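You operate a simulated robot arm through the tools that you are given. There is no shell and no other tool. Be economical: measure what you need, move in short steps, check, and stop when the job is done.

You are at the controls of a simulated robot arm. One attempt, no reset.

## Task
Let the glass cool, lock the keys and wipe off the two spills.
Fine: the grease patch and the sauce splash; hob off, no scourer on a ring while HOT shows; scourer put back. What is to be rubbed or washed off counts as gone when no trace of it is left.

It is judged by the outcome, as a careful person would: the job done as asked, and still so three seconds after it is handed in. It fails if anything else is knocked over, pushed out of place, dropped, spilled or broken.

## Robot
A 6-joint arm with a two-finger gripper on a trunk, on a base that drives. Base frame: it is fixed to the floor where the robot stands at the start and does not move with it; the origin is under the middle of the robot, x ahead of it, y to its left, z up; the surface under the hand at the start is at about z = 906. Lengths are in mm, angles in rad, forces in N, time in s.
It reaches about 1298 mm from its shoulder. Its first joint turns from -2.601 to 2.601 rad. Places, roughly: grease patch [900, 100, 900]; hob glass [1100, 0, 900]; hob lock key [800, 100, 900]; hob on key [800, 0, 900]; sauce splash [1100, 200, 900]. Payload 1.57 kg.
The tool frame sits at the grasp point between the pads (the TCP): z along the fingers, y along the line on which they close. The tips reach 21 mm beyond it. The gripper opens to 70 mm. The gripper's body begins 50 mm behind the TCP.
Orientation is that of the tool frame in the base frame, as [roll, pitch, yaw] about the fixed x, y, z axes, in that order (R = Rz(yaw) Ry(pitch) Rx(roll)). With the fingers straight down and closing along the base's y, the tool's x points along the base's -x, its y along +y and its z along -z.

## Interface
- The arm moves only by the tool play_rows. Its argument "rows" is a list of rows, each a list of 3 entries, a list of its own where there are three numbers: the shift along the tool's x, y, z in mm, then the turn, a rotation vector about the tool's x, y, z in rad, then the closure, from 0 (fully open) to 1 (shut). In form: [[[tx, ty, tz], [rx, ry, rz], hand], ...]. A call has 1 to 12 rows; each row is the pose to reach, as a shift and turn from the pose commanded when the call began, along the tool's axes at that moment. Rows are played at 5 a second. More than 50 mm and 0.15 rad between two rows, or a gripper value outside its range, and nothing of the call is played. Where a pose cannot be reached the arm comes as near as it can. A force on the tool above 60 N (or 10 N above the force at the start of the call, whichever is more), or a blocked arm, ends the call early, and 0.2 s more pass. The fingers move at their own pace and stop on an object; they squeeze with about 30 N. The grip force told is the motor's: it shows also when the fingers shut on nothing. Time passes only in rows, and 0.2 s behind the last, so rows that repeat a pose let the fingers close. The reply holds the time, the measured pose of the TCP, the force on the tool along the base axes, the opening and the grip force, in the units named above and with some noise, with the torque about the TCP (base axes, N m) and any sound that the robot's microphone picked up.
- Cameras (640 x 400 px; columns grow to the right, rows downward): "scene" is now at [34.2, 165.4, 1855.4]; the picture's right is [-0.02, -1.00, 0.00], its down [-0.73, 0.02, -0.69] and it looks along [0.69, -0.02, -0.73] (base axes); focal length 255 px, centre (320, 200). "wrist" rides on the gripper at [79, 4, -81] in the tool frame; the picture's right is [-0.05, 1.00, 0.00], its down [-0.67, -0.04, -0.74] and it looks along [-0.74, -0.04, 0.67] (tool axes); focal length 256 px, centre (320, 200). There is no depth. A picture from a camera that has moved, and an enlarged one, comes with that camera's place and axes in the base frame and with its lens. The place of the scene camera against the robot may be out by one fixed shift of up to 12 mm in any direction.
- get_image(camera): a new picture of that camera. The clock stands still meanwhile.
- slide_trunk(by): slides the trunk up (or, below 0, down) by that many mm; the arm and the scene camera ride with it, the base frame stays. It gives what a move gives, with no picture.
- base_move(legs): drives the robot by 1 to 6 legs, each [ahead, turn to the left] in mm and rad, along the robot's own axes; the way and the turn of a leg run together, so that a leg with both is an arc; at most 1500 mm and 3.142 rad a leg. The arm and the cameras ride along, it lands a little off, and it stops where it bumps. It gives what a move gives.
- aim_head(pan, tilt): turns the head with the scene camera to pan (to the left, within 2.705 rad either way) and tilt (down, from -0.506 to 1.204), counted from straight ahead of the robot. It gives what a move gives.
- close_up(camera, box): a new picture of the part [left, top, right, bottom] of that camera's present view, enlarged. The clock stands still meanwhile.
- job_done(): hands the job in; it is judged then, once.

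Go step by step. Nothing tells you exact positions but the pictures and the camera data: compare them with the known pose of the tool, close in by small moves and look again before you grip or let go. The budget is 120 turns and 78 pictures, counting those below and the enlarged ones. Unless the task says otherwise, let go and move clear before handing in, and close with one line.

The tools are called after "Request:" by a JSON object that holds its "method" and its "body". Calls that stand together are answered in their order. play_rows: Moves the arm, as the interface text tells. Its arguments: {"type":"object","properties":{"rows":{"type":"array","items":{"type":"array"}}},"required":["rows"]} The other tools are called the same way: slide_trunk (by) slides the trunk up or down; base_move (legs) drives the base; aim_head (pan, tilt) turns the head that bears the scene camera; get_image (camera) takes a picture; close_up (camera, box) takes an enlarged picture of a part of a camera's view; job_done () hands the job in.

At the start:

```text
time: 0.0
eef_pos: [928.1, 102.9, 1183.7]
tcp_rot: [3.141, -0.001, 3.132]
force: [0.4, -0.5, 0.2]
ft_torque: [0.0, -0.02, 0.0]
opening: 70.0
finger_force: 0.1
trunk travel left (down, up): [-866.0, 104.0]
robot x, y, heading: [0.2, 1.9, 0.004]
head pan, tilt: [-0.026, 0.815]
```

scene: 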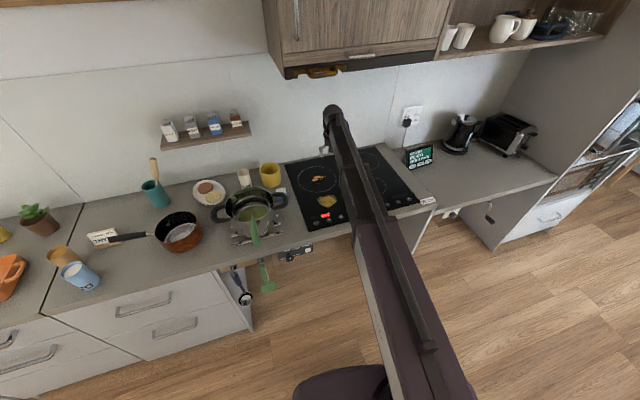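
wrist: 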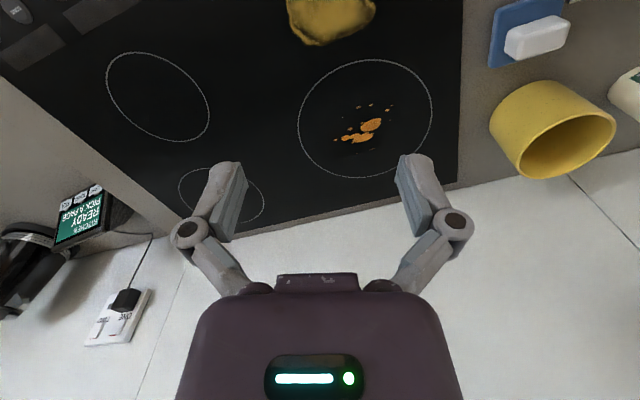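

I see the hob with a sauce splash on the rear-left ring, a yellow grease patch in front, and a HOT display; a blue holder with a white thing (perhaps the scourer) sits to the left. I'll look closer.

Request:
{"method": "close_up", "body": {"camera": "scene", "box": [220, 140, 440, 270]}}

Request:
{"method": "close_up", "body": {"camera": "scene", "box": [280, 170, 360, 230]}}

Request:
{"method": "close_up", "body": {"camera": "wrist", "box": [280, 0, 640, 200]}}

```text
2.91 times, centred on (330, 205) of scene
camera zoom: at [34.2, 165.4, 1855.4], right [-0.02, -1.0, 0.0], down [-0.73, 0.02, -0.69], along [0.69, -0.02, -0.73], focal length 742 px, centre (291, 186)
```

zoom: 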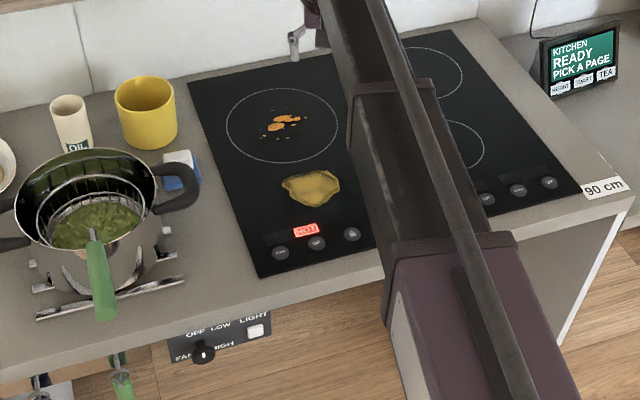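

```text
6.67 times, centred on (320, 200) of scene
camera zoom: at [34.2, 165.4, 1855.4], right [-0.02, -1.0, 0.0], down [-0.73, 0.02, -0.69], along [0.69, -0.02, -0.73], focal length 1699 px, centre (320, 200)
```

zoom: 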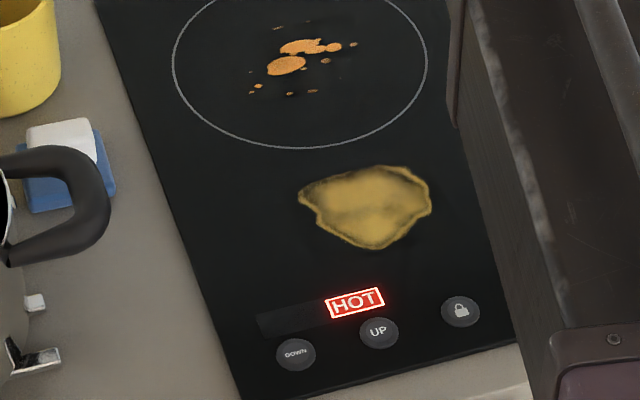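

```text
1.78 times, centred on (460, 100) of wrist
camera zoom: at [848.9, 107.1, 1265.4], right [0.06, 1.0, 0.0], down [0.67, -0.04, 0.74], along [0.74, -0.05, -0.67], focal length 455 px, centre (71, 378)
```

zoom: 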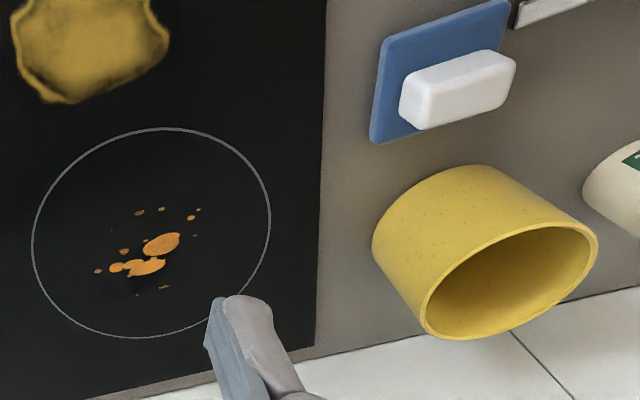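

The white block on the blue tray looks like the scourer. I'll pull the hand back to see the keys with the wrist camera.

Request:
{"method": "play_rows", "body": {"rows": [[[40, 0, 0], [0, 0, 0], 0], [[80, 0, 0], [0, 0, 0], 0], [[120, 0, 0], [0, 0, 0], 0], [[160, 0, 0], [0, 0, 0], 0], [[200, 0, 0], [0, 0, 0], 0], [[240, 0, 0], [0, 0, 0], 0]]}}

Request:
{"method": "get_image", "body": {"camera": "wrist"}}

Request:
{"method": "get_image", "body": {"camera": "scene"}}

```text
time: 1.4
eef_pos: [687.9, 105.4, 1184.4]
tcp_rot: [-3.141, 0.001, 3.133]
force: [0.6, -0.4, 0.3]
ft_torque: [0.01, -0.03, 0.01]
opening: 70.2
finger_force: 0.1
trunk travel left (down, up): [-866.0, 104.0]
robot x, y, heading: [-3.4, -0.7, 0.005]
head pan, tilt: [-0.026, 0.815]
```

```text
72 pictures are left
camera wrist: at [607.5, 109.5, 1265.9], right [0.06, 1.0, 0.0], down [0.67, -0.04, 0.75], along [0.74, -0.05, -0.67], focal length 256 px, centre (320, 200)
```

wrist: 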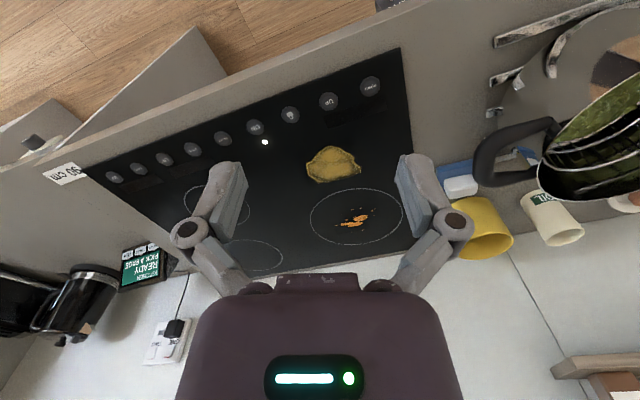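

```text
71 pictures are left
camera scene: at [33.0, 165.3, 1855.5], right [-0.02, -1.0, 0.0], down [-0.73, 0.02, -0.69], along [0.69, -0.02, -0.73], focal length 255 px, centre (320, 200)
```

scene: 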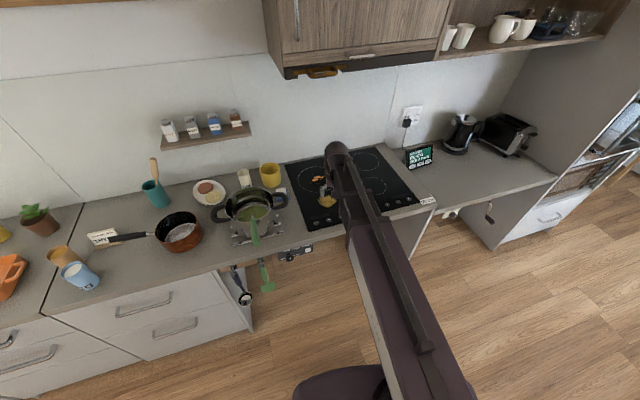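

HOT isn't visible here; a white indicator is lit near a key. Zooming in.

Request:
{"method": "close_up", "body": {"camera": "wrist", "box": [240, 50, 420, 160]}}

Request:
{"method": "close_up", "body": {"camera": "wrist", "box": [80, 80, 290, 210]}}

Request:
{"method": "close_up", "body": {"camera": "scene", "box": [280, 170, 360, 230]}}

```text
3.56 times, centred on (330, 105) of wrist
camera zoom: at [607.5, 109.5, 1265.9], right [0.06, 1.0, 0.0], down [0.67, -0.04, 0.75], along [0.74, -0.05, -0.67], focal length 910 px, centre (284, 538)
```

zoom: 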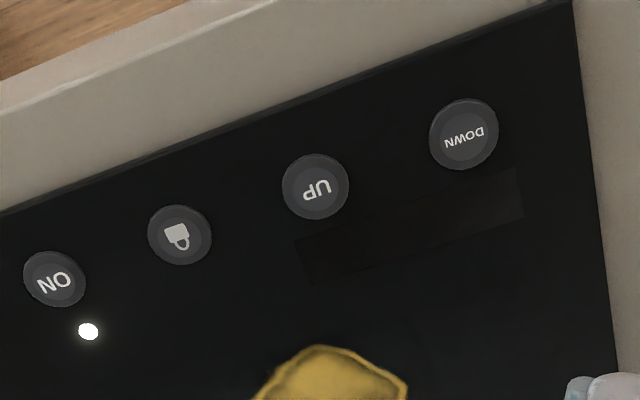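

```text
3.05 times, centred on (185, 145) of wrist
camera zoom: at [607.5, 109.5, 1265.9], right [0.06, 1.0, 0.0], down [0.67, -0.04, 0.75], along [0.74, -0.05, -0.67], focal length 780 px, centre (731, 368)
```

zoom: 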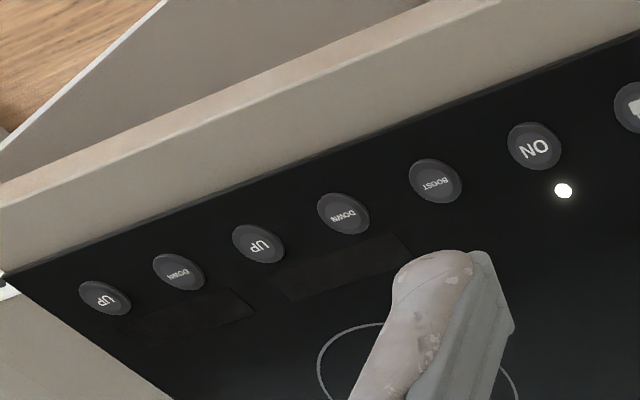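

```text
6.67 times, centred on (320, 200) of scene
camera zoom: at [33.0, 165.3, 1855.5], right [-0.02, -1.0, 0.0], down [-0.73, 0.02, -0.69], along [0.69, -0.02, -0.73], focal length 1699 px, centre (320, 200)
```

zoom: 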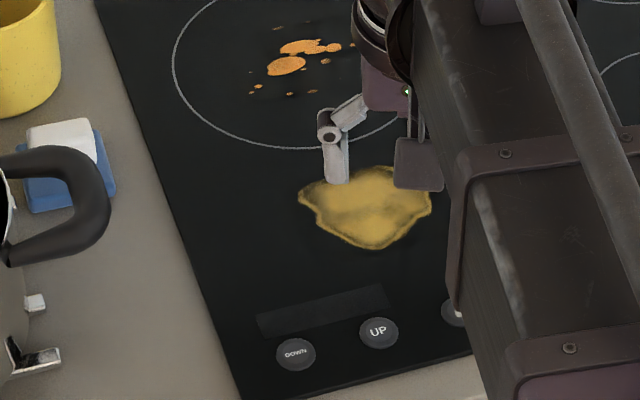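

HOT may blink or the glass may already have cooled; the lit dot by ON suggests the hob may be on. I'll pass a little time and look again.

Request:
{"method": "play_rows", "body": {"rows": [[[0, 0, 0], [0, 0, 0], 0]]}}

Request:
{"method": "close_up", "body": {"camera": "wrist", "box": [80, 50, 420, 260]}}

```text
time: 1.8
eef_pos: [688.4, 105.1, 1184.0]
tcp_rot: [-3.14, 0.001, 3.134]
force: [0.4, 0.1, 0.4]
ft_torque: [0.02, -0.02, -0.01]
opening: 70.0
finger_force: 0.0
trunk travel left (down, up): [-866.0, 104.0]
robot x, y, heading: [-1.0, 4.1, -0.0]
head pan, tilt: [-0.026, 0.815]
```

```text
1.88 times, centred on (250, 155) of wrist
camera zoom: at [608.5, 109.6, 1265.7], right [0.06, 1.0, 0.0], down [0.67, -0.04, 0.75], along [0.74, -0.05, -0.67], focal length 482 px, centre (452, 285)
```

zoom: 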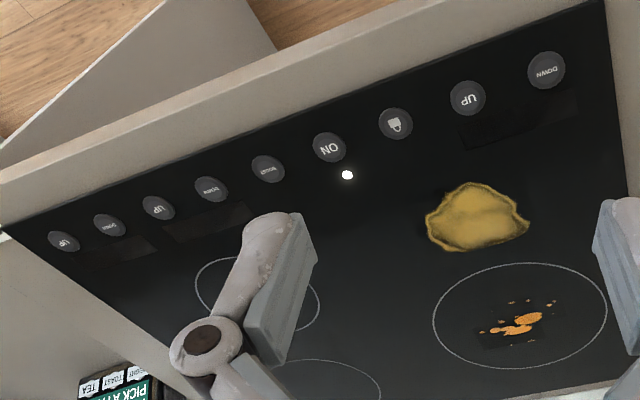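

Request:
{"method": "play_rows", "body": {"rows": [[[0, 0, 0], [0, 0, 0], 0], [[0, 0, 0], [0, 0, 0], 0]]}}

Request:
{"method": "close_up", "body": {"camera": "wrist", "box": [80, 50, 420, 260]}}

```text
time: 2.4
eef_pos: [688.6, 104.8, 1184.5]
tcp_rot: [3.14, 0.001, 3.133]
force: [-0.2, 0.2, -0.9]
ft_torque: [-0.02, -0.01, 0.0]
opening: 69.9
finger_force: 0.1
trunk travel left (down, up): [-866.0, 104.0]
robot x, y, heading: [-3.0, 3.2, 0.001]
head pan, tilt: [-0.026, 0.815]
```

```text
1.88 times, centred on (250, 155) of wrist
camera zoom: at [609.1, 109.6, 1265.4], right [0.06, 1.0, 0.0], down [0.67, -0.04, 0.74], along [0.74, -0.05, -0.67], focal length 482 px, centre (452, 285)
```

zoom: 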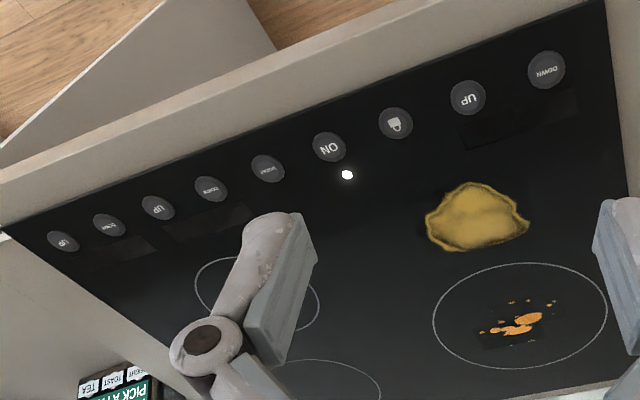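

Request:
{"method": "play_rows", "body": {"rows": [[[0, 0, 0], [0, 0, 0], 0], [[0, 0, 0], [0, 0, 0], 0], [[0, 0, 0], [0, 0, 0], 0], [[0, 0, 0], [0, 0, 0], 0], [[0, 0, 0], [0, 0, 0], 0], [[0, 0, 0], [0, 0, 0], 0], [[0, 0, 0], [0, 0, 0], 0]]}}

Request:
{"method": "close_up", "body": {"camera": "wrist", "box": [80, 50, 420, 260]}}

```text
time: 4.0
eef_pos: [688.5, 105.1, 1184.2]
tcp_rot: [3.14, 0.001, 3.132]
force: [0.0, 0.3, 0.7]
ft_torque: [-0.01, 0.0, -0.01]
opening: 70.0
finger_force: 0.1
trunk travel left (down, up): [-866.0, 104.0]
robot x, y, heading: [-1.9, 3.1, 0.002]
head pan, tilt: [-0.026, 0.815]
```

```text
1.88 times, centred on (250, 155) of wrist
camera zoom: at [609.0, 109.6, 1265.5], right [0.06, 1.0, 0.0], down [0.67, -0.04, 0.74], along [0.74, -0.05, -0.67], focal length 482 px, centre (452, 285)
```

zoom: 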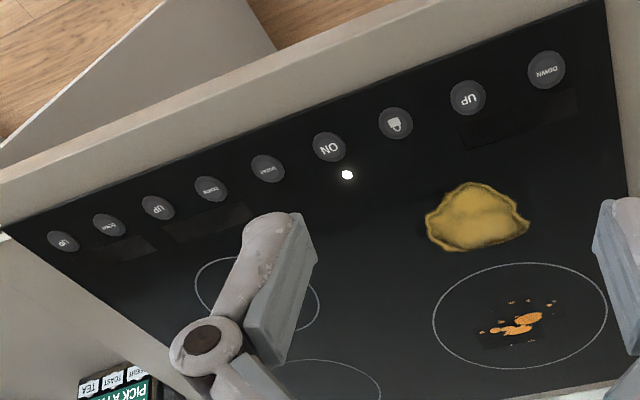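

HOT has stayed off. I need to tell whether the white dot is a power lamp or a reflection, so I'll shift the hand sideways and look from another place.

Request:
{"method": "play_rows", "body": {"rows": [[[0, 40, 0], [0, 0, 0], 0], [[0, 80, 0], [0, 0, 0], 0], [[0, 120, 0], [0, 0, 0], 0], [[0, 160, 0], [0, 0, 0], 0], [[0, 200, 0], [0, 0, 0], 0]]}}

Request:
{"method": "close_up", "body": {"camera": "scene", "box": [280, 140, 440, 240]}}

Request:
{"method": "get_image", "body": {"camera": "wrist"}}

```text
time: 5.2
eef_pos: [690.4, 306.2, 1184.4]
tcp_rot: [3.141, -0.002, 3.132]
force: [-0.1, 0.1, -0.2]
ft_torque: [-0.02, 0.03, -0.01]
opening: 70.1
finger_force: 0.2
trunk travel left (down, up): [-866.0, 104.0]
robot x, y, heading: [0.6, 3.5, -0.002]
head pan, tilt: [-0.026, 0.815]
```

```text
4.00 times, centred on (360, 190) of scene
camera zoom: at [34.1, 166.5, 1855.3], right [-0.02, -1.0, 0.0], down [-0.73, 0.02, -0.69], along [0.69, -0.02, -0.73], focal length 1020 px, centre (160, 240)
```

zoom: 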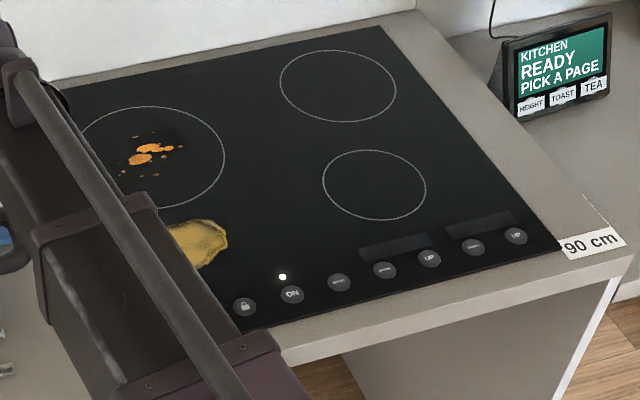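

```text
63 pictures are left
camera wrist: at [611.2, 310.6, 1265.2], right [0.06, 1.0, 0.0], down [0.67, -0.04, 0.74], along [0.74, -0.05, -0.67], focal length 256 px, centre (320, 200)
```

wrist: 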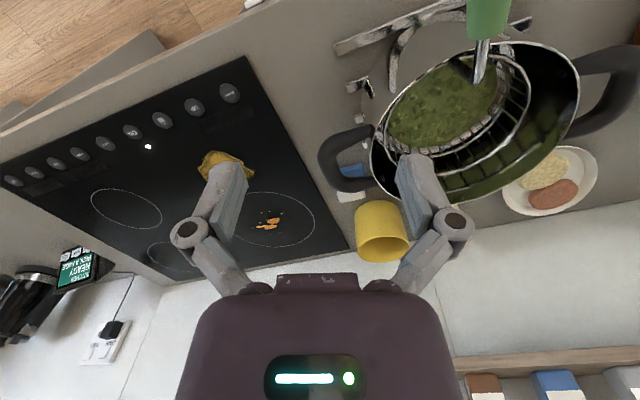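

The dot is a real lamp by ON, seen in the same spot from both cameras, so the hob appears to be on. I'll go above the ON key (about [826, -9]) with the fingers shut.

Request:
{"method": "play_rows", "body": {"rows": [[[-15, -45, 0], [0, 0, 0], 1], [[-35, -90, 0], [0, 0, 0], 1], [[-55, -135, 0], [0, 0, 0], 1], [[-75, -180, 0], [0, 0, 0], 1], [[-95, -225, 0], [0, 0, 0], 1], [[-115, -268, 10], [0, 0, 0], 1], [[-138, -310, 20], [0, 0, 0], 1], [[-138, -314, 65], [0, 0, 0], 1], [[-138, -314, 110], [0, 0, 0], 1], [[-138, -314, 155], [0, 0, 0], 1], [[-138, -314, 190], [0, 0, 0], 1], [[-138, -314, 200], [0, 0, 0], 1]]}}

Request:
{"method": "get_image", "body": {"camera": "wrist"}}

Request:
{"method": "close_up", "body": {"camera": "scene", "box": [280, 140, 440, 240]}}

```text
time: 7.8
eef_pos: [826.1, -6.6, 1184.5]
tcp_rot: [3.141, -0.001, 3.135]
force: [-0.5, -0.1, -0.5]
ft_torque: [-0.01, 0.01, -0.02]
opening: 0.0
finger_force: 29.1
out of reach, approached as far as the arm can: row 6, 7, 8, 9, 10, 11, 12
trunk travel left (down, up): [-866.0, 104.0]
robot x, y, heading: [-2.6, 4.1, 0.001]
head pan, tilt: [-0.026, 0.815]
```

```text
62 pictures are left
camera wrist: at [746.4, -1.8, 1265.5], right [0.06, 1.0, 0.0], down [0.67, -0.04, 0.74], along [0.74, -0.05, -0.67], focal length 256 px, centre (320, 200)
```

wrist: 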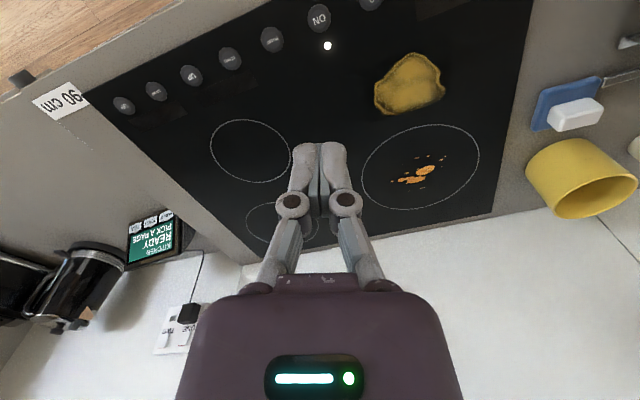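

```text
4.00 times, centred on (360, 190) of scene
camera zoom: at [34.0, 165.4, 1855.4], right [-0.02, -1.0, 0.0], down [-0.73, 0.02, -0.69], along [0.69, -0.02, -0.73], focal length 1020 px, centre (160, 240)
```

zoom: 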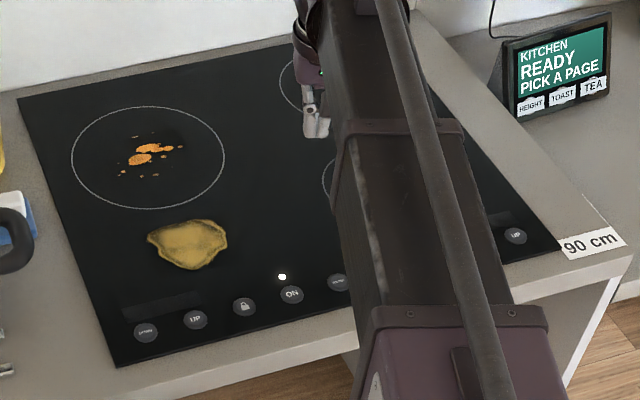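

The arm can't reach lower from this trunk height, so I'll slide the trunk down, which lowers the hand over the ON key.

Request:
{"method": "slide_trunk", "body": {"by": -180}}

Request:
{"method": "get_image", "body": {"camera": "wrist"}}

Request:
{"method": "get_image", "body": {"camera": "scene"}}

```text
time: 9.8
eef_pos: [826.0, -6.3, 1003.9]
tcp_rot: [-3.141, 0.002, 3.133]
force: [-0.4, -0.6, -0.1]
ft_torque: [-0.02, 0.01, -0.01]
opening: 0.0
finger_force: 28.6
trunk travel left (down, up): [-686.0, 284.0]
robot x, y, heading: [0.5, 1.7, 0.008]
head pan, tilt: [-0.026, 0.815]
```

```text
60 pictures are left
camera wrist: at [746.4, -1.9, 1085.5], right [0.06, 1.0, 0.0], down [0.67, -0.04, 0.74], along [0.74, -0.05, -0.67], focal length 256 px, centre (320, 200)
```

wrist: 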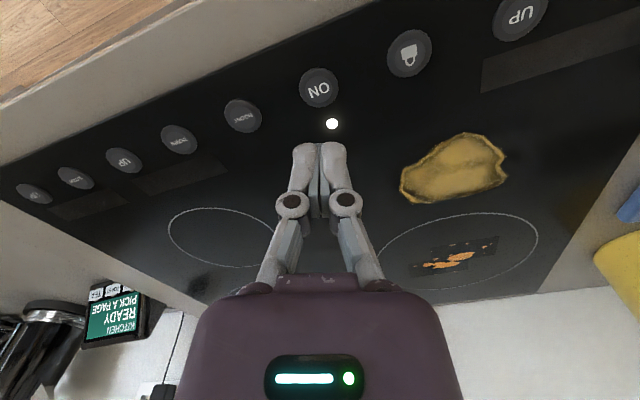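

```text
59 pictures are left
camera scene: at [34.0, 165.3, 1675.5], right [-0.02, -1.0, 0.0], down [-0.73, 0.02, -0.69], along [0.69, -0.02, -0.73], focal length 255 px, centre (320, 200)
```

scene: 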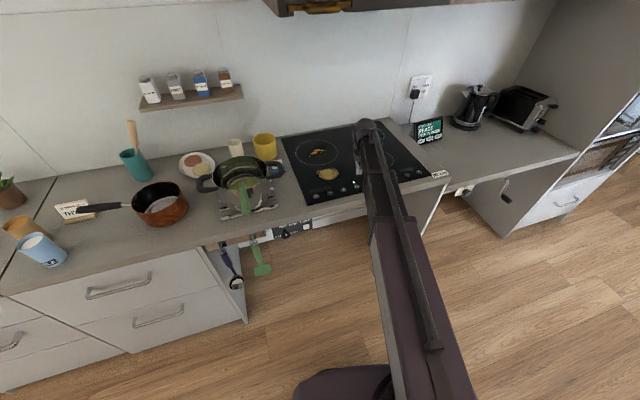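

The ON key lies right beneath the tips. I'll descend in small steps, first testing that the commanded pose matches.

Request:
{"method": "play_rows", "body": {"rows": [[[0, 0, -5], [0, 0, 0], 1], [[0, 0, 20], [0, 0, 0], 1]]}}

```text
time: 10.4
eef_pos: [826.4, -5.6, 1005.4]
tcp_rot: [3.141, 0.0, 3.132]
force: [-0.3, 0.2, 0.3]
ft_torque: [0.02, 0.01, 0.02]
opening: 0.0
finger_force: 28.8
out of reach, approached as far as the arm can: row 1, 2
trunk travel left (down, up): [-686.0, 284.0]
robot x, y, heading: [-0.1, 5.1, 0.005]
head pan, tilt: [-0.026, 0.815]
```

The arm reports out of reach around here; I'll probe which direction is free.

Request:
{"method": "play_rows", "body": {"rows": [[[0, 0, -40], [0, 0, 0], 1], [[0, 0, -40], [0, 0, 0], 1]]}}

Request:
{"method": "play_rows", "body": {"rows": [[[0, 0, 40], [0, 0, 0], 1], [[0, 0, 60], [0, 0, 0], 1]]}}

```text
time: 11.0
eef_pos: [825.9, -6.3, 1003.0]
tcp_rot: [-3.142, 0.001, 3.132]
force: [-0.1, 0.1, 0.5]
ft_torque: [-0.02, -0.03, -0.01]
opening: 0.0
finger_force: 28.2
out of reach, approached as far as the arm can: row 1, 2
trunk travel left (down, up): [-686.0, 284.0]
robot x, y, heading: [0.0, 5.5, 0.004]
head pan, tilt: [-0.026, 0.815]
```

```text
time: 11.6
eef_pos: [826.0, -6.7, 1003.7]
tcp_rot: [-3.14, 0.0, 3.133]
force: [-0.6, 1.0, 0.9]
ft_torque: [-0.03, -0.02, 0.0]
opening: 0.1
finger_force: 28.5
out of reach, approached as far as the arm can: row 1, 2
trunk travel left (down, up): [-686.0, 284.0]
robot x, y, heading: [0.6, 2.4, -0.003]
head pan, tilt: [-0.026, 0.815]
```

The arm seems to move only horizontally (SCARA-like), so height comes from the trunk. I'll lower with it in small steps.

Request:
{"method": "slide_trunk", "body": {"by": -68}}

Request:
{"method": "get_image", "body": {"camera": "wrist"}}

```text
time: 12.7
eef_pos: [825.2, -7.1, 936.5]
tcp_rot: [3.14, 0.0, 3.131]
force: [-0.4, -0.2, 0.5]
ft_torque: [0.03, -0.02, -0.02]
opening: 0.0
finger_force: 28.5
trunk travel left (down, up): [-618.0, 352.0]
robot x, y, heading: [-0.5, 3.0, 0.005]
head pan, tilt: [-0.026, 0.815]
```

```text
58 pictures are left
camera wrist: at [746.4, -1.9, 1017.5], right [0.06, 1.0, 0.0], down [0.67, -0.04, 0.74], along [0.74, -0.05, -0.67], focal length 256 px, centre (320, 200)
```

wrist: 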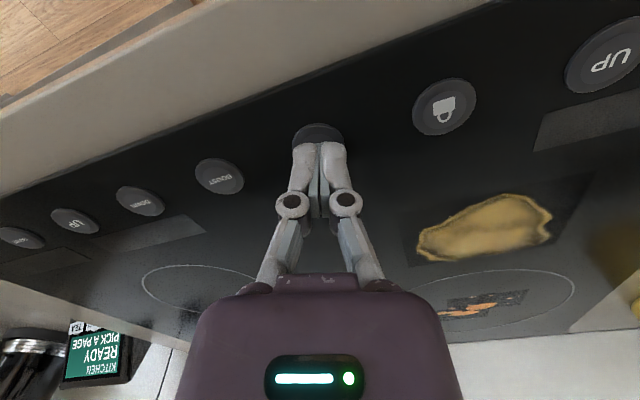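

Aligned over ON, tips about 9 mm above the glass. Lowering to press.

Request:
{"method": "slide_trunk", "body": {"by": -6}}

Request:
{"method": "slide_trunk", "body": {"by": -2}}

```text
time: 13.2
eef_pos: [826.0, -6.2, 931.6]
tcp_rot: [-3.141, 0.002, 3.134]
force: [-0.1, -0.2, -0.2]
ft_torque: [-0.04, -0.01, 0.03]
opening: 0.3
finger_force: 28.4
trunk travel left (down, up): [-612.0, 358.0]
robot x, y, heading: [-0.9, 2.3, 0.0]
head pan, tilt: [-0.026, 0.815]
```

```text
time: 13.7
eef_pos: [826.0, -6.8, 929.4]
tcp_rot: [3.141, 0.0, 3.132]
force: [0.0, -0.7, -0.1]
ft_torque: [-0.02, 0.0, -0.01]
opening: 0.0
finger_force: 28.5
trunk travel left (down, up): [-610.0, 360.0]
robot x, y, heading: [-0.0, 3.8, 0.005]
head pan, tilt: [-0.026, 0.815]
```

Request:
{"method": "slide_trunk", "body": {"by": -2}}

```text
time: 14.3
eef_pos: [826.4, -7.1, 925.6]
tcp_rot: [-3.142, 0.0, 3.132]
force: [0.3, 0.3, 2.0]
ft_torque: [0.0, 0.02, 0.02]
opening: 6.2
finger_force: 28.7
trunk travel left (down, up): [-608.0, 362.0]
robot x, y, heading: [0.7, 3.7, 0.003]
head pan, tilt: [-0.026, 0.815]
```

Contact at about 2 N, but the fingers show 6 mm open; I'll lift slightly and look.

Request:
{"method": "slide_trunk", "body": {"by": 10}}

Request:
{"method": "get_image", "body": {"camera": "wrist"}}

Request:
{"method": "close_up", "body": {"camera": "scene", "box": [260, 100, 460, 225]}}

```text
time: 14.8
eef_pos: [827.0, -6.1, 937.5]
tcp_rot: [3.141, -0.001, 3.133]
force: [0.3, -0.2, 0.1]
ft_torque: [-0.03, 0.02, -0.02]
opening: 0.0
finger_force: 29.0
trunk travel left (down, up): [-618.0, 352.0]
robot x, y, heading: [0.6, 0.9, 0.004]
head pan, tilt: [-0.026, 0.815]
```

```text
57 pictures are left
camera wrist: at [746.6, -1.8, 1017.4], right [0.06, 1.0, 0.0], down [0.67, -0.04, 0.74], along [0.74, -0.05, -0.67], focal length 256 px, centre (320, 200)
```

wrist: 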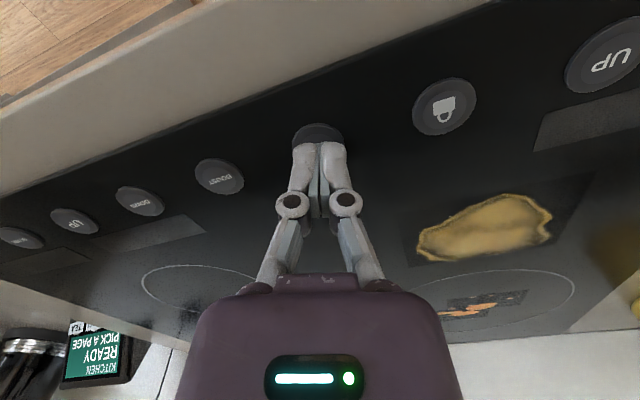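

```text
3.20 times, centred on (360, 162) of scene
camera zoom: at [34.3, 165.4, 1607.5], right [-0.02, -1.0, 0.0], down [-0.73, 0.02, -0.69], along [0.69, -0.02, -0.73], focal length 816 px, centre (192, 320)
```

zoom: 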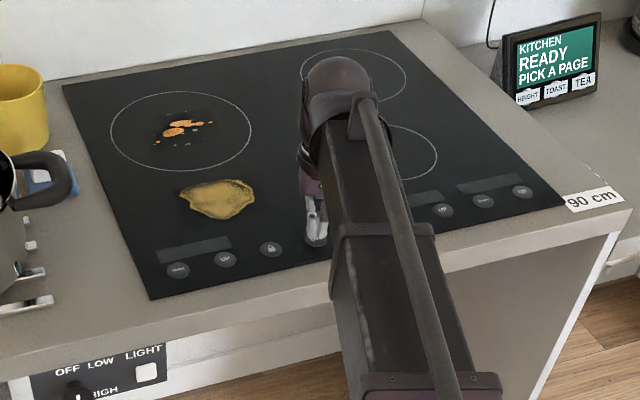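

Now I'll slide across to above the lock key (~[806, 51]), and see whether the lamp went out.

Request:
{"method": "play_rows", "body": {"rows": [[[10, 29, 0], [0, 0, 0], 1], [[20.5, 57.3, 0], [0, 0, 0], 1], [[20.5, 57.3, 0], [0, 0, 0], 1]]}}

Request:
{"method": "get_image", "body": {"camera": "wrist"}}

Request:
{"method": "close_up", "body": {"camera": "scene", "box": [260, 100, 460, 225]}}

```text
time: 15.6
eef_pos: [806.3, 52.0, 936.4]
tcp_rot: [3.141, 0.002, 3.134]
force: [0.3, -0.1, 0.1]
ft_torque: [-0.03, 0.03, 0.01]
opening: 0.1
finger_force: 28.6
trunk travel left (down, up): [-618.0, 352.0]
robot x, y, heading: [-4.0, 4.0, 0.001]
head pan, tilt: [-0.026, 0.815]
```

```text
55 pictures are left
camera wrist: at [726.3, 55.4, 1017.5], right [0.06, 1.0, 0.0], down [0.67, -0.04, 0.74], along [0.74, -0.05, -0.67], focal length 256 px, centre (320, 200)
```

wrist: 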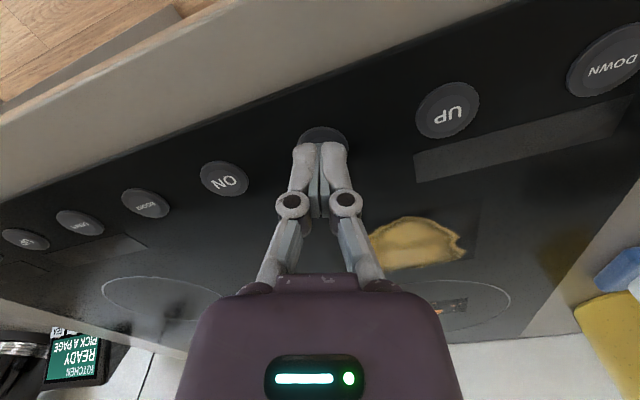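

```text
3.20 times, centred on (360, 162) of scene
camera zoom: at [34.2, 165.4, 1607.4], right [-0.02, -1.0, 0.0], down [-0.73, 0.02, -0.69], along [0.69, -0.02, -0.73], focal length 816 px, centre (192, 320)
```

zoom: 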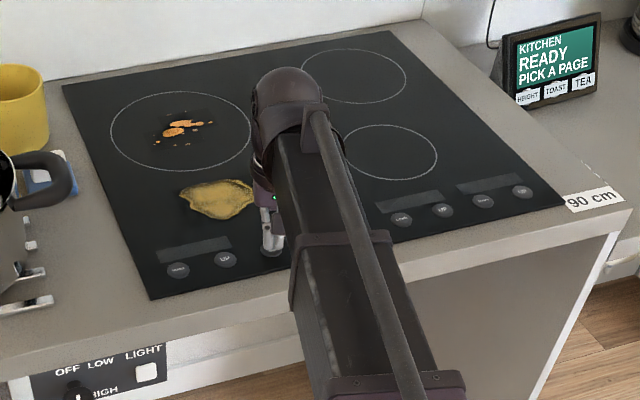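

The lamp is out, so the hob is off, and HOT is not showing. Now pressing the lock key with the same touch depth.

Request:
{"method": "slide_trunk", "body": {"by": -10}}

Request:
{"method": "close_up", "body": {"camera": "wrist", "box": [180, 60, 640, 320]}}

```text
time: 16.2
eef_pos: [806.3, 49.9, 925.9]
tcp_rot: [3.141, 0.0, 3.133]
force: [0.9, -0.8, 1.9]
ft_torque: [-0.01, -0.03, -0.03]
opening: 6.1
finger_force: 28.8
trunk travel left (down, up): [-608.0, 362.0]
robot x, y, heading: [-0.0, 2.4, 0.007]
head pan, tilt: [-0.026, 0.815]
```

```text
1.39 times, centred on (410, 190) of wrist
camera zoom: at [726.3, 55.3, 1007.5], right [0.06, 1.0, 0.0], down [0.67, -0.04, 0.74], along [0.74, -0.05, -0.67], focal length 356 px, centre (195, 214)
```

zoom: 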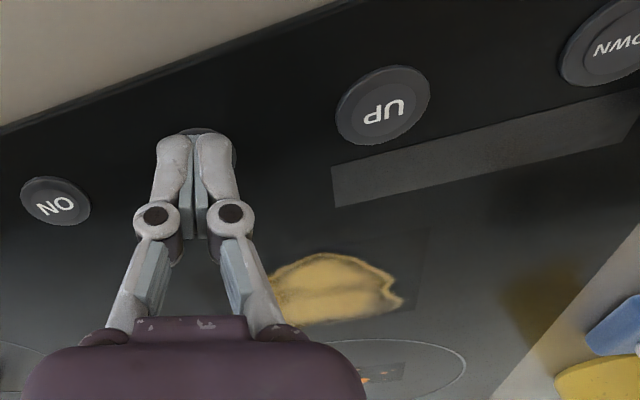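

Request:
{"method": "play_rows", "body": {"rows": [[[0, 0, 0], [0, 0, 0], 1], [[0, 0, 0], [0, 0, 0], 1], [[0, 0, 0], [0, 0, 0], 1], [[0, 0, 0], [0, 0, 0], 1], [[0, 0, 0], [0, 0, 0], 1], [[0, 0, 0], [0, 0, 0], 1], [[0, 0, 0], [0, 0, 0], 1]]}}

Request:
{"method": "close_up", "body": {"camera": "wrist", "box": [180, 60, 640, 320]}}

Request:
{"method": "slide_trunk", "body": {"by": 80}}

Request:
{"method": "get_image", "body": {"camera": "wrist"}}

```text
time: 17.8
eef_pos: [805.6, 51.1, 927.7]
tcp_rot: [3.141, 0.0, 3.133]
force: [-0.3, -0.2, 1.4]
ft_torque: [0.0, -0.02, 0.02]
opening: 6.0
finger_force: 28.8
trunk travel left (down, up): [-608.0, 362.0]
robot x, y, heading: [1.5, 2.5, 0.003]
head pan, tilt: [-0.026, 0.815]
```

```text
1.39 times, centred on (410, 190) of wrist
camera zoom: at [726.3, 55.2, 1007.6], right [0.06, 1.0, 0.0], down [0.67, -0.04, 0.74], along [0.74, -0.05, -0.67], focal length 356 px, centre (195, 214)
```

zoom: 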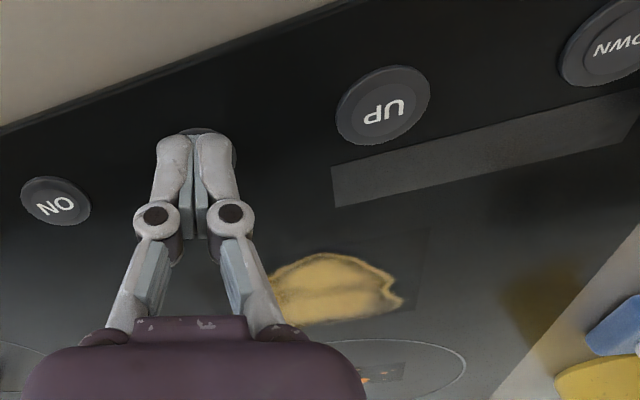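

```text
time: 19.0
eef_pos: [804.8, 50.7, 1006.5]
tcp_rot: [3.141, -0.001, 3.134]
force: [0.6, -0.4, 0.3]
ft_torque: [-0.03, -0.01, 0.01]
opening: 0.0
finger_force: 28.8
trunk travel left (down, up): [-688.0, 282.0]
robot x, y, heading: [-1.5, 0.7, 0.001]
head pan, tilt: [-0.026, 0.815]
```

```text
51 pictures are left
camera wrist: at [726.4, 55.3, 1087.4], right [0.06, 1.0, 0.0], down [0.67, -0.04, 0.74], along [0.74, -0.05, -0.67], focal length 256 px, centre (320, 200)
```

wrist: 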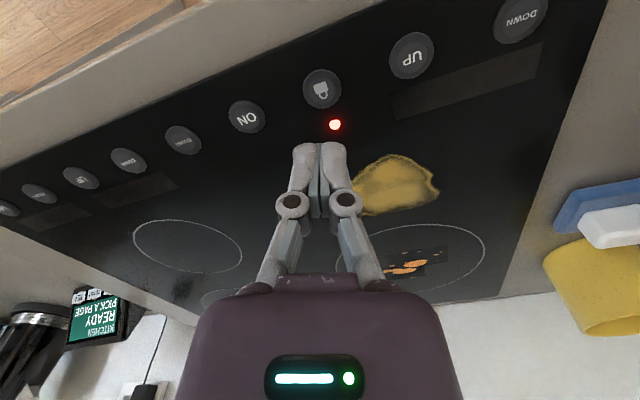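

The red lamp by the padlock is lit: keys locked, hob off, no HOT. Next I raise the hand and move over near the scourer (est. [956, 350]) to look at it.

Request:
{"method": "slide_trunk", "body": {"by": 120}}

Request:
{"method": "play_rows", "body": {"rows": [[[-12, 48, 0], [0, 0, 0], 0], [[-24, 96, 0], [0, 0, 0], 0], [[-36, 144, 0], [0, 0, 0], 0], [[-48, 192, 0], [0, 0, 0], 0], [[-60, 240, 0], [0, 0, 0], 0], [[-71, 287, 0], [0, 0, 0], 0], [[-71, 287, 0], [0, 0, 0], 0]]}}

Request:
{"method": "get_image", "body": {"camera": "wrist"}}

Request:
{"method": "get_image", "body": {"camera": "scene"}}

```text
time: 20.5
eef_pos: [805.7, 49.8, 1125.7]
tcp_rot: [3.141, 0.0, 3.134]
force: [-0.3, -0.8, -0.5]
ft_torque: [0.01, 0.03, 0.02]
opening: 0.0
finger_force: 28.3
trunk travel left (down, up): [-808.0, 162.0]
robot x, y, heading: [1.4, 1.0, -0.003]
head pan, tilt: [-0.026, 0.815]
```

```text
time: 22.1
eef_pos: [878.7, 337.8, 1126.5]
tcp_rot: [-3.141, 0.0, 3.134]
force: [-0.6, 0.1, -0.4]
ft_torque: [0.03, 0.0, -0.03]
opening: 70.2
finger_force: 0.0
trunk travel left (down, up): [-808.0, 162.0]
robot x, y, heading: [-2.3, 3.1, -0.002]
head pan, tilt: [-0.026, 0.815]
```

```text
50 pictures are left
camera wrist: at [799.6, 341.9, 1207.7], right [0.06, 1.0, 0.0], down [0.67, -0.04, 0.74], along [0.74, -0.05, -0.67], focal length 256 px, centre (320, 200)
```

wrist: 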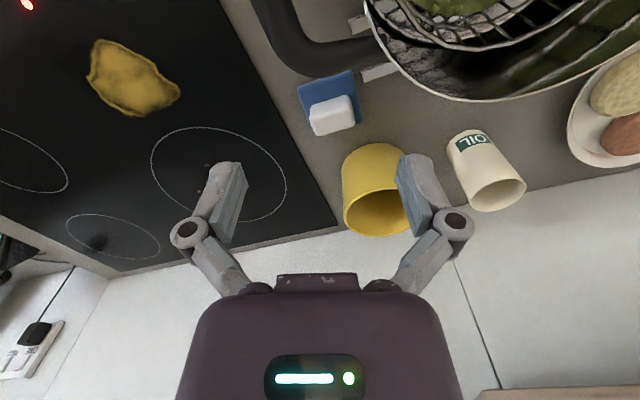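

```text
49 pictures are left
camera scene: at [33.9, 164.9, 1797.5], right [-0.02, -1.0, 0.0], down [-0.73, 0.02, -0.69], along [0.69, -0.02, -0.73], focal length 255 px, centre (320, 200)
```

scene: 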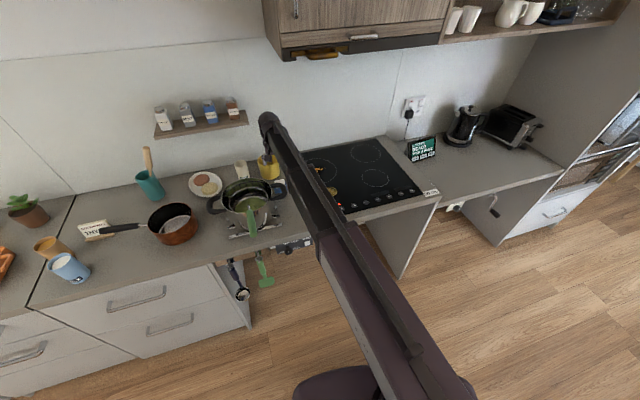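

Request:
{"method": "close_up", "body": {"camera": "wrist", "box": [230, 10, 450, 150]}}

```text
2.86 times, centred on (340, 80) of wrist
camera zoom: at [799.6, 341.9, 1207.7], right [0.06, 1.0, 0.0], down [0.67, -0.04, 0.74], along [0.74, -0.05, -0.67], focal length 731 px, centre (263, 543)
```

zoom: 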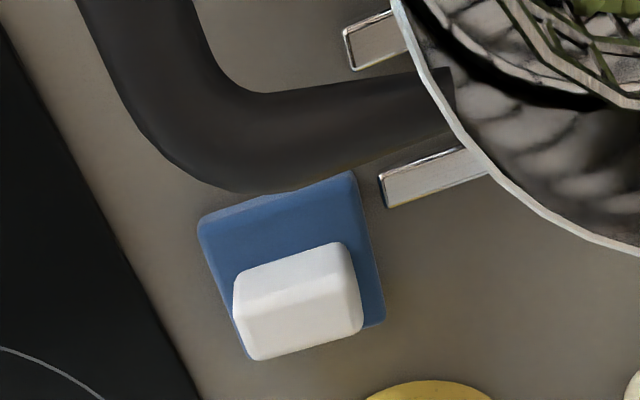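

The scourer looks like a blue pad (~62×67 mm) with a centred white grip (~44×26 mm), about [957, 345], turned ~0.25 rad. I'll turn the hand so it closes across the short side of the grip with the camera on the hob side, away from the pot handle.

Request:
{"method": "play_rows", "body": {"rows": [[[-10, 1, 0], [0, 0, -0.15], 0], [[-20, 2, 0], [0, 0, -0.3], 0], [[-30, 3, 0], [0, 0, -0.45], 0], [[-40, 4, 0], [0, 0, -0.6], 0], [[-50, 5, 0], [0, 0, -0.75], 0], [[-60, 6, 0], [0, 0, -0.9], 0], [[-70, 7, 0], [0, 0, -1.05], 0], [[-78, 8.7, 0], [0, 0, -1.2], 0], [[-78, 8.7, 0], [0, 0, -1.35], 0], [[-78, 8.7, 0], [0, 0, -1.5], 0], [[-78, 8.7, 0], [0, 0, -1.65], 0], [[-78, 8.7, 0], [0, 0, -1.8], 0]]}}

Request:
{"method": "get_image", "body": {"camera": "wrist"}}

Request:
{"method": "get_image", "body": {"camera": "scene"}}

```text
time: 24.7
eef_pos: [957.7, 345.3, 1127.1]
tcp_rot: [-3.141, -0.001, -1.348]
force: [0.5, -0.9, 0.5]
ft_torque: [-0.05, -0.02, 0.02]
opening: 70.2
finger_force: 0.1
trunk travel left (down, up): [-808.0, 162.0]
robot x, y, heading: [1.2, 6.2, -0.002]
head pan, tilt: [-0.026, 0.815]
```

```text
47 pictures are left
camera wrist: at [970.7, 266.5, 1207.4], right [-0.99, -0.17, 0.0], down [-0.11, 0.66, 0.74], along [-0.13, 0.73, -0.67], focal length 256 px, centre (320, 200)
```

wrist: 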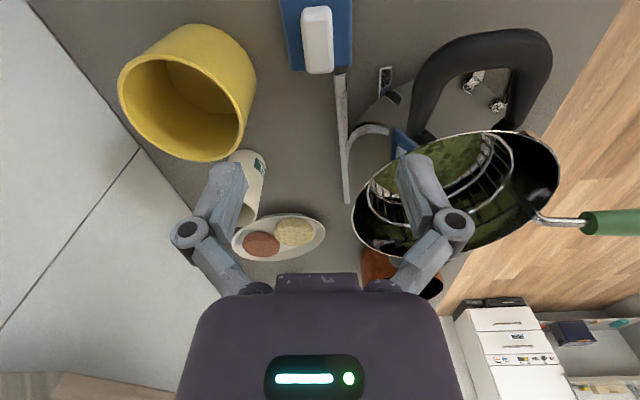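

```text
46 pictures are left
camera scene: at [34.2, 165.4, 1797.4], right [-0.02, -1.0, 0.0], down [-0.73, 0.02, -0.69], along [0.69, -0.02, -0.73], focal length 255 px, centre (320, 200)
```

scene: 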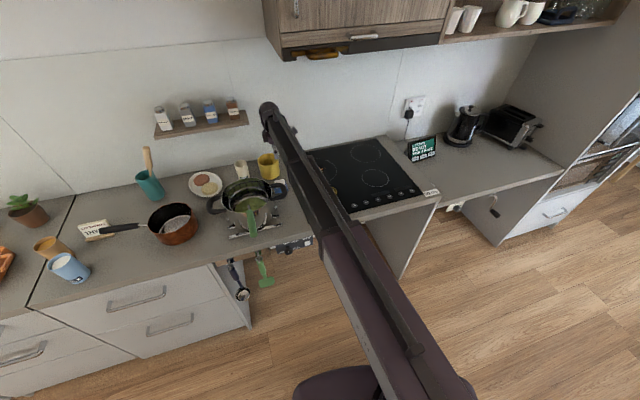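

Hand is aligned above the grip. I'll narrow the opening to ~48 mm to keep off the mug and lower partway, then check.

Request:
{"method": "play_rows", "body": {"rows": [[[0, 0, 0], [0, 0, 0], 0.31], [[0, 0, 0], [0, 0, -0.02], 0.31], [[0, 0, 0], [0, 0, -0.02], 0.31]]}}

Request:
{"method": "slide_trunk", "body": {"by": -110}}

Request:
{"method": "get_image", "body": {"camera": "wrist"}}

Request:
{"method": "close_up", "body": {"camera": "scene", "box": [200, 60, 360, 220]}}

```text
time: 25.5
eef_pos: [958.0, 346.0, 1126.4]
tcp_rot: [3.141, -0.002, -1.331]
force: [-0.1, 0.0, 0.2]
ft_torque: [0.03, -0.01, 0.03]
opening: 48.2
finger_force: 0.1
trunk travel left (down, up): [-808.0, 162.0]
robot x, y, heading: [0.5, 5.7, 0.002]
head pan, tilt: [-0.026, 0.815]
```

```text
time: 26.9
eef_pos: [957.5, 344.8, 1016.3]
tcp_rot: [-3.141, 0.001, -1.329]
force: [-0.3, 0.0, -0.4]
ft_torque: [-0.01, -0.01, -0.04]
opening: 48.4
finger_force: 0.0
trunk travel left (down, up): [-698.0, 272.0]
robot x, y, heading: [1.3, 3.9, 0.002]
head pan, tilt: [-0.026, 0.815]
```

```text
45 pictures are left
camera wrist: at [972.2, 266.7, 1097.6], right [-0.98, -0.19, 0.0], down [-0.12, 0.66, 0.74], along [-0.14, 0.73, -0.67], focal length 256 px, centre (320, 200)
```

wrist: 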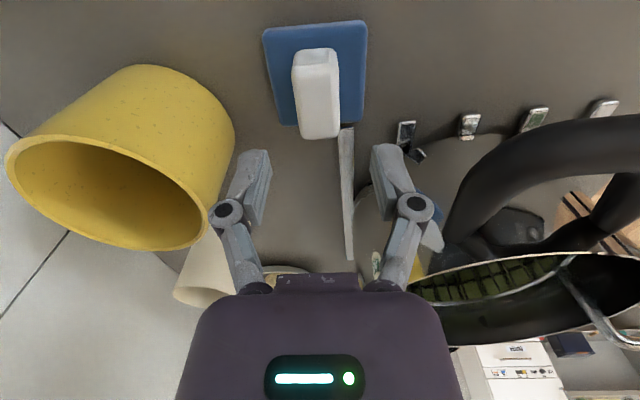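

```text
2.50 times, centred on (280, 140) of scene
camera zoom: at [34.1, 165.3, 1687.5], right [-0.02, -1.0, 0.0], down [-0.73, 0.02, -0.69], along [0.69, -0.02, -0.73], focal length 637 px, centre (420, 350)
```

zoom: 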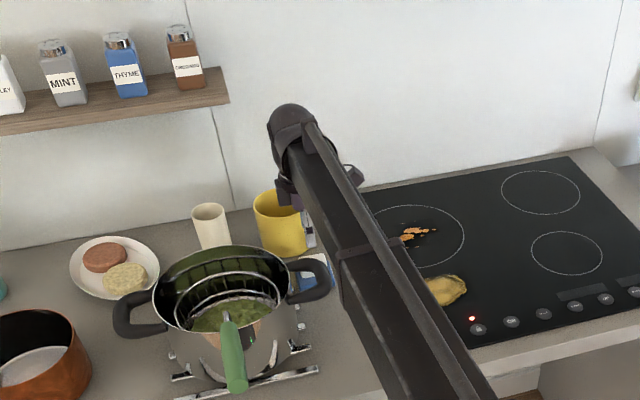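

Alignment is good; grip centre ≈ [957, 346], its top near z≈945–950. Lowering to grip depth.

Request:
{"method": "slide_trunk", "body": {"by": -60}}

Request:
{"method": "get_image", "body": {"camera": "wrist"}}

```text
time: 27.9
eef_pos: [957.9, 346.1, 957.2]
tcp_rot: [3.142, -0.001, -1.329]
force: [0.9, -0.1, -0.5]
ft_torque: [0.01, 0.03, -0.01]
opening: 48.0
finger_force: 0.0
trunk travel left (down, up): [-638.0, 332.0]
robot x, y, heading: [-0.1, -1.9, -0.002]
head pan, tilt: [-0.026, 0.815]
```

```text
43 pictures are left
camera wrist: at [972.2, 266.6, 1037.6], right [-0.98, -0.19, 0.0], down [-0.12, 0.66, 0.74], along [-0.14, 0.73, -0.67], focal length 256 px, centre (320, 200)
```

wrist: 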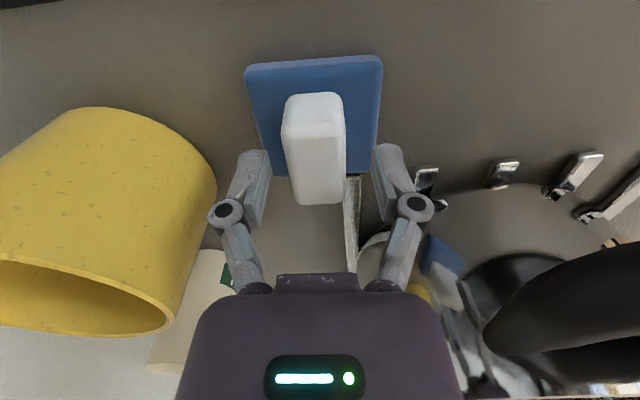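

Fingers straddle the grip. Down another 13 mm and close.

Request:
{"method": "slide_trunk", "body": {"by": -13}}

Request:
{"method": "play_rows", "body": {"rows": [[[0, 0, 0], [0, 0, 0], 0.5], [[0, 0, 0], [0, 0, 0], 0.7], [[0, 0, 0], [0, 0, 0], 1], [[0, 0, 0], [0, 0, 0], 1], [[0, 0, 0], [0, 0, 0], 1]]}}

Request:
{"method": "get_image", "body": {"camera": "wrist"}}

```text
time: 28.5
eef_pos: [957.3, 343.8, 942.7]
tcp_rot: [3.141, -0.001, -1.331]
force: [-0.3, 1.0, -0.4]
ft_torque: [-0.01, -0.02, -0.03]
opening: 48.2
finger_force: 0.0
trunk travel left (down, up): [-625.0, 345.0]
robot x, y, heading: [-0.6, 1.5, 0.002]
head pan, tilt: [-0.026, 0.815]
```

```text
time: 29.7
eef_pos: [957.4, 345.0, 943.7]
tcp_rot: [3.142, -0.001, -1.33]
force: [-0.7, -0.9, 0.7]
ft_torque: [0.04, -0.02, 0.08]
opening: 27.1
finger_force: 30.0
trunk travel left (down, up): [-625.0, 345.0]
robot x, y, heading: [0.1, 0.9, 0.006]
head pan, tilt: [-0.026, 0.815]
```

```text
42 pictures are left
camera wrist: at [972.1, 266.6, 1024.6], right [-0.98, -0.19, 0.0], down [-0.12, 0.66, 0.74], along [-0.14, 0.73, -0.67], focal length 256 px, centre (320, 200)
```

wrist: 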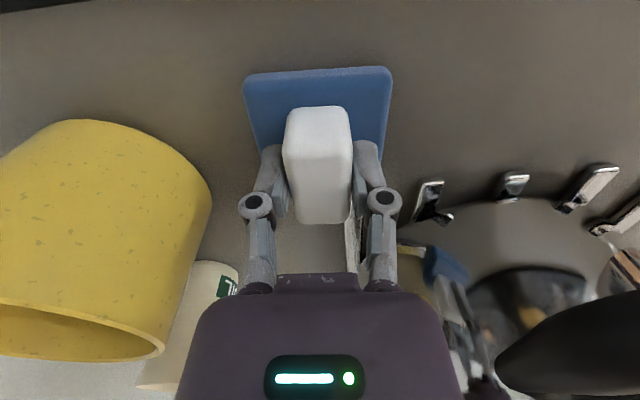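

Gripped at 27 mm. Lifting a little to see what comes up.

Request:
{"method": "slide_trunk", "body": {"by": 40}}

Request:
{"method": "get_image", "body": {"camera": "wrist"}}

```text
time: 30.6
eef_pos: [957.8, 346.2, 983.6]
tcp_rot: [3.14, -0.001, -1.329]
force: [-0.3, 0.2, -0.7]
ft_torque: [0.0, 0.01, -0.01]
opening: 27.3
finger_force: 30.4
trunk travel left (down, up): [-665.0, 305.0]
robot x, y, heading: [-2.7, 2.5, 0.003]
head pan, tilt: [-0.026, 0.815]
```

```text
41 pictures are left
camera wrist: at [972.4, 266.8, 1064.3], right [-0.98, -0.19, 0.0], down [-0.12, 0.66, 0.74], along [-0.14, 0.73, -0.67], focal length 256 px, centre (320, 200)
```

wrist: 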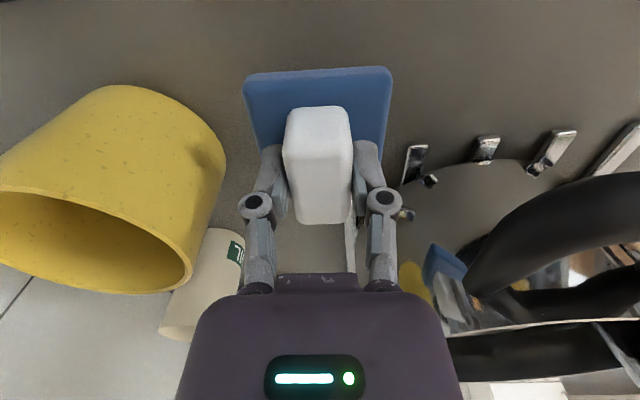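

The whole scourer (pad + grip) is lifted. Its home is TCP [957.5, 345, 943.7], yaw -1.33. I'll move it along the tool's x away from the pot and mug to above the grease (centre ≈ [911, 113]).

Request:
{"method": "play_rows", "body": {"rows": [[[40, 0, 0], [0, 0, 0], 1], [[80, 0, 0], [0, 0, 0], 1], [[120, 0, 0], [0, 0, 0], 1], [[160, 0, 0], [0, 0, 0], 1], [[200, 0, 0], [0, 0, 0], 1], [[215, 40, 0], [0, 0, 0], 1], [[215, 80, 0], [0, 0, 0], 1], [[215, 100, 0], [0, 0, 0], 1], [[215, 100, 0], [0, 0, 0], 1]]}}

Request:
{"method": "get_image", "body": {"camera": "wrist"}}

Request:
{"method": "close_up", "body": {"camera": "scene", "box": [260, 100, 460, 225]}}

```text
time: 32.5
eef_pos: [912.1, 112.9, 984.1]
tcp_rot: [-3.141, 0.001, -1.329]
force: [-0.2, 0.3, -1.2]
ft_torque: [0.01, -0.01, -0.01]
opening: 27.0
finger_force: 30.4
trunk travel left (down, up): [-665.0, 305.0]
robot x, y, heading: [-0.8, 5.5, 0.004]
head pan, tilt: [-0.026, 0.815]
```

```text
40 pictures are left
camera wrist: at [926.5, 34.2, 1064.4], right [-0.98, -0.19, 0.0], down [-0.12, 0.66, 0.74], along [-0.14, 0.73, -0.67], focal length 256 px, centre (320, 200)
```

wrist: 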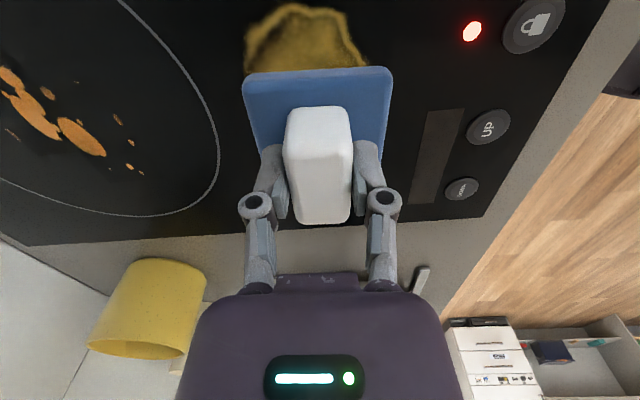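

```text
3.20 times, centred on (360, 162) of scene
camera zoom: at [34.3, 165.4, 1654.4], right [-0.02, -1.0, 0.0], down [-0.73, 0.02, -0.69], along [0.69, -0.02, -0.73], focal length 816 px, centre (192, 320)
```

zoom: 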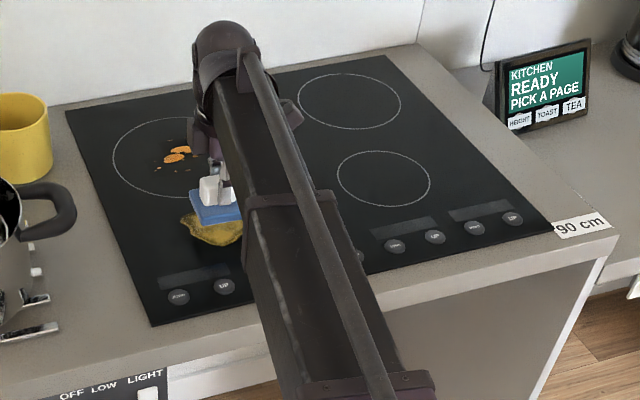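

Display dark, lock lamp red. Lowering onto the grease.

Request:
{"method": "slide_trunk", "body": {"by": -32}}

Request:
{"method": "slide_trunk", "body": {"by": -4}}

```text
time: 33.3
eef_pos: [911.2, 114.3, 950.6]
tcp_rot: [3.141, 0.0, -1.328]
force: [-0.6, 0.7, -0.4]
ft_torque: [0.0, -0.02, 0.05]
opening: 27.0
finger_force: 29.8
trunk travel left (down, up): [-633.0, 337.0]
robot x, y, heading: [3.0, 4.7, 0.003]
head pan, tilt: [-0.026, 0.815]
```

```text
time: 33.9
eef_pos: [912.0, 112.9, 948.6]
tcp_rot: [-3.138, 0.0, -1.331]
force: [9.6, 0.8, 26.9]
ft_torque: [0.1, -0.22, -0.04]
opening: 27.4
finger_force: 29.9
trunk travel left (down, up): [-629.0, 341.0]
robot x, y, heading: [0.7, 6.2, 0.007]
head pan, tilt: [-0.026, 0.815]
```

Contact at 27 N; easing off slightly.

Request:
{"method": "slide_trunk", "body": {"by": 1.5}}

```text
time: 34.4
eef_pos: [910.1, 113.5, 949.4]
tcp_rot: [-3.14, 0.0, -1.33]
force: [6.3, 1.3, 13.1]
ft_torque: [0.05, -0.27, 0.03]
opening: 27.2
finger_force: 29.3
trunk travel left (down, up): [-630.0, 340.0]
robot x, y, heading: [-0.1, 5.4, 0.005]
head pan, tilt: [-0.026, 0.815]
```

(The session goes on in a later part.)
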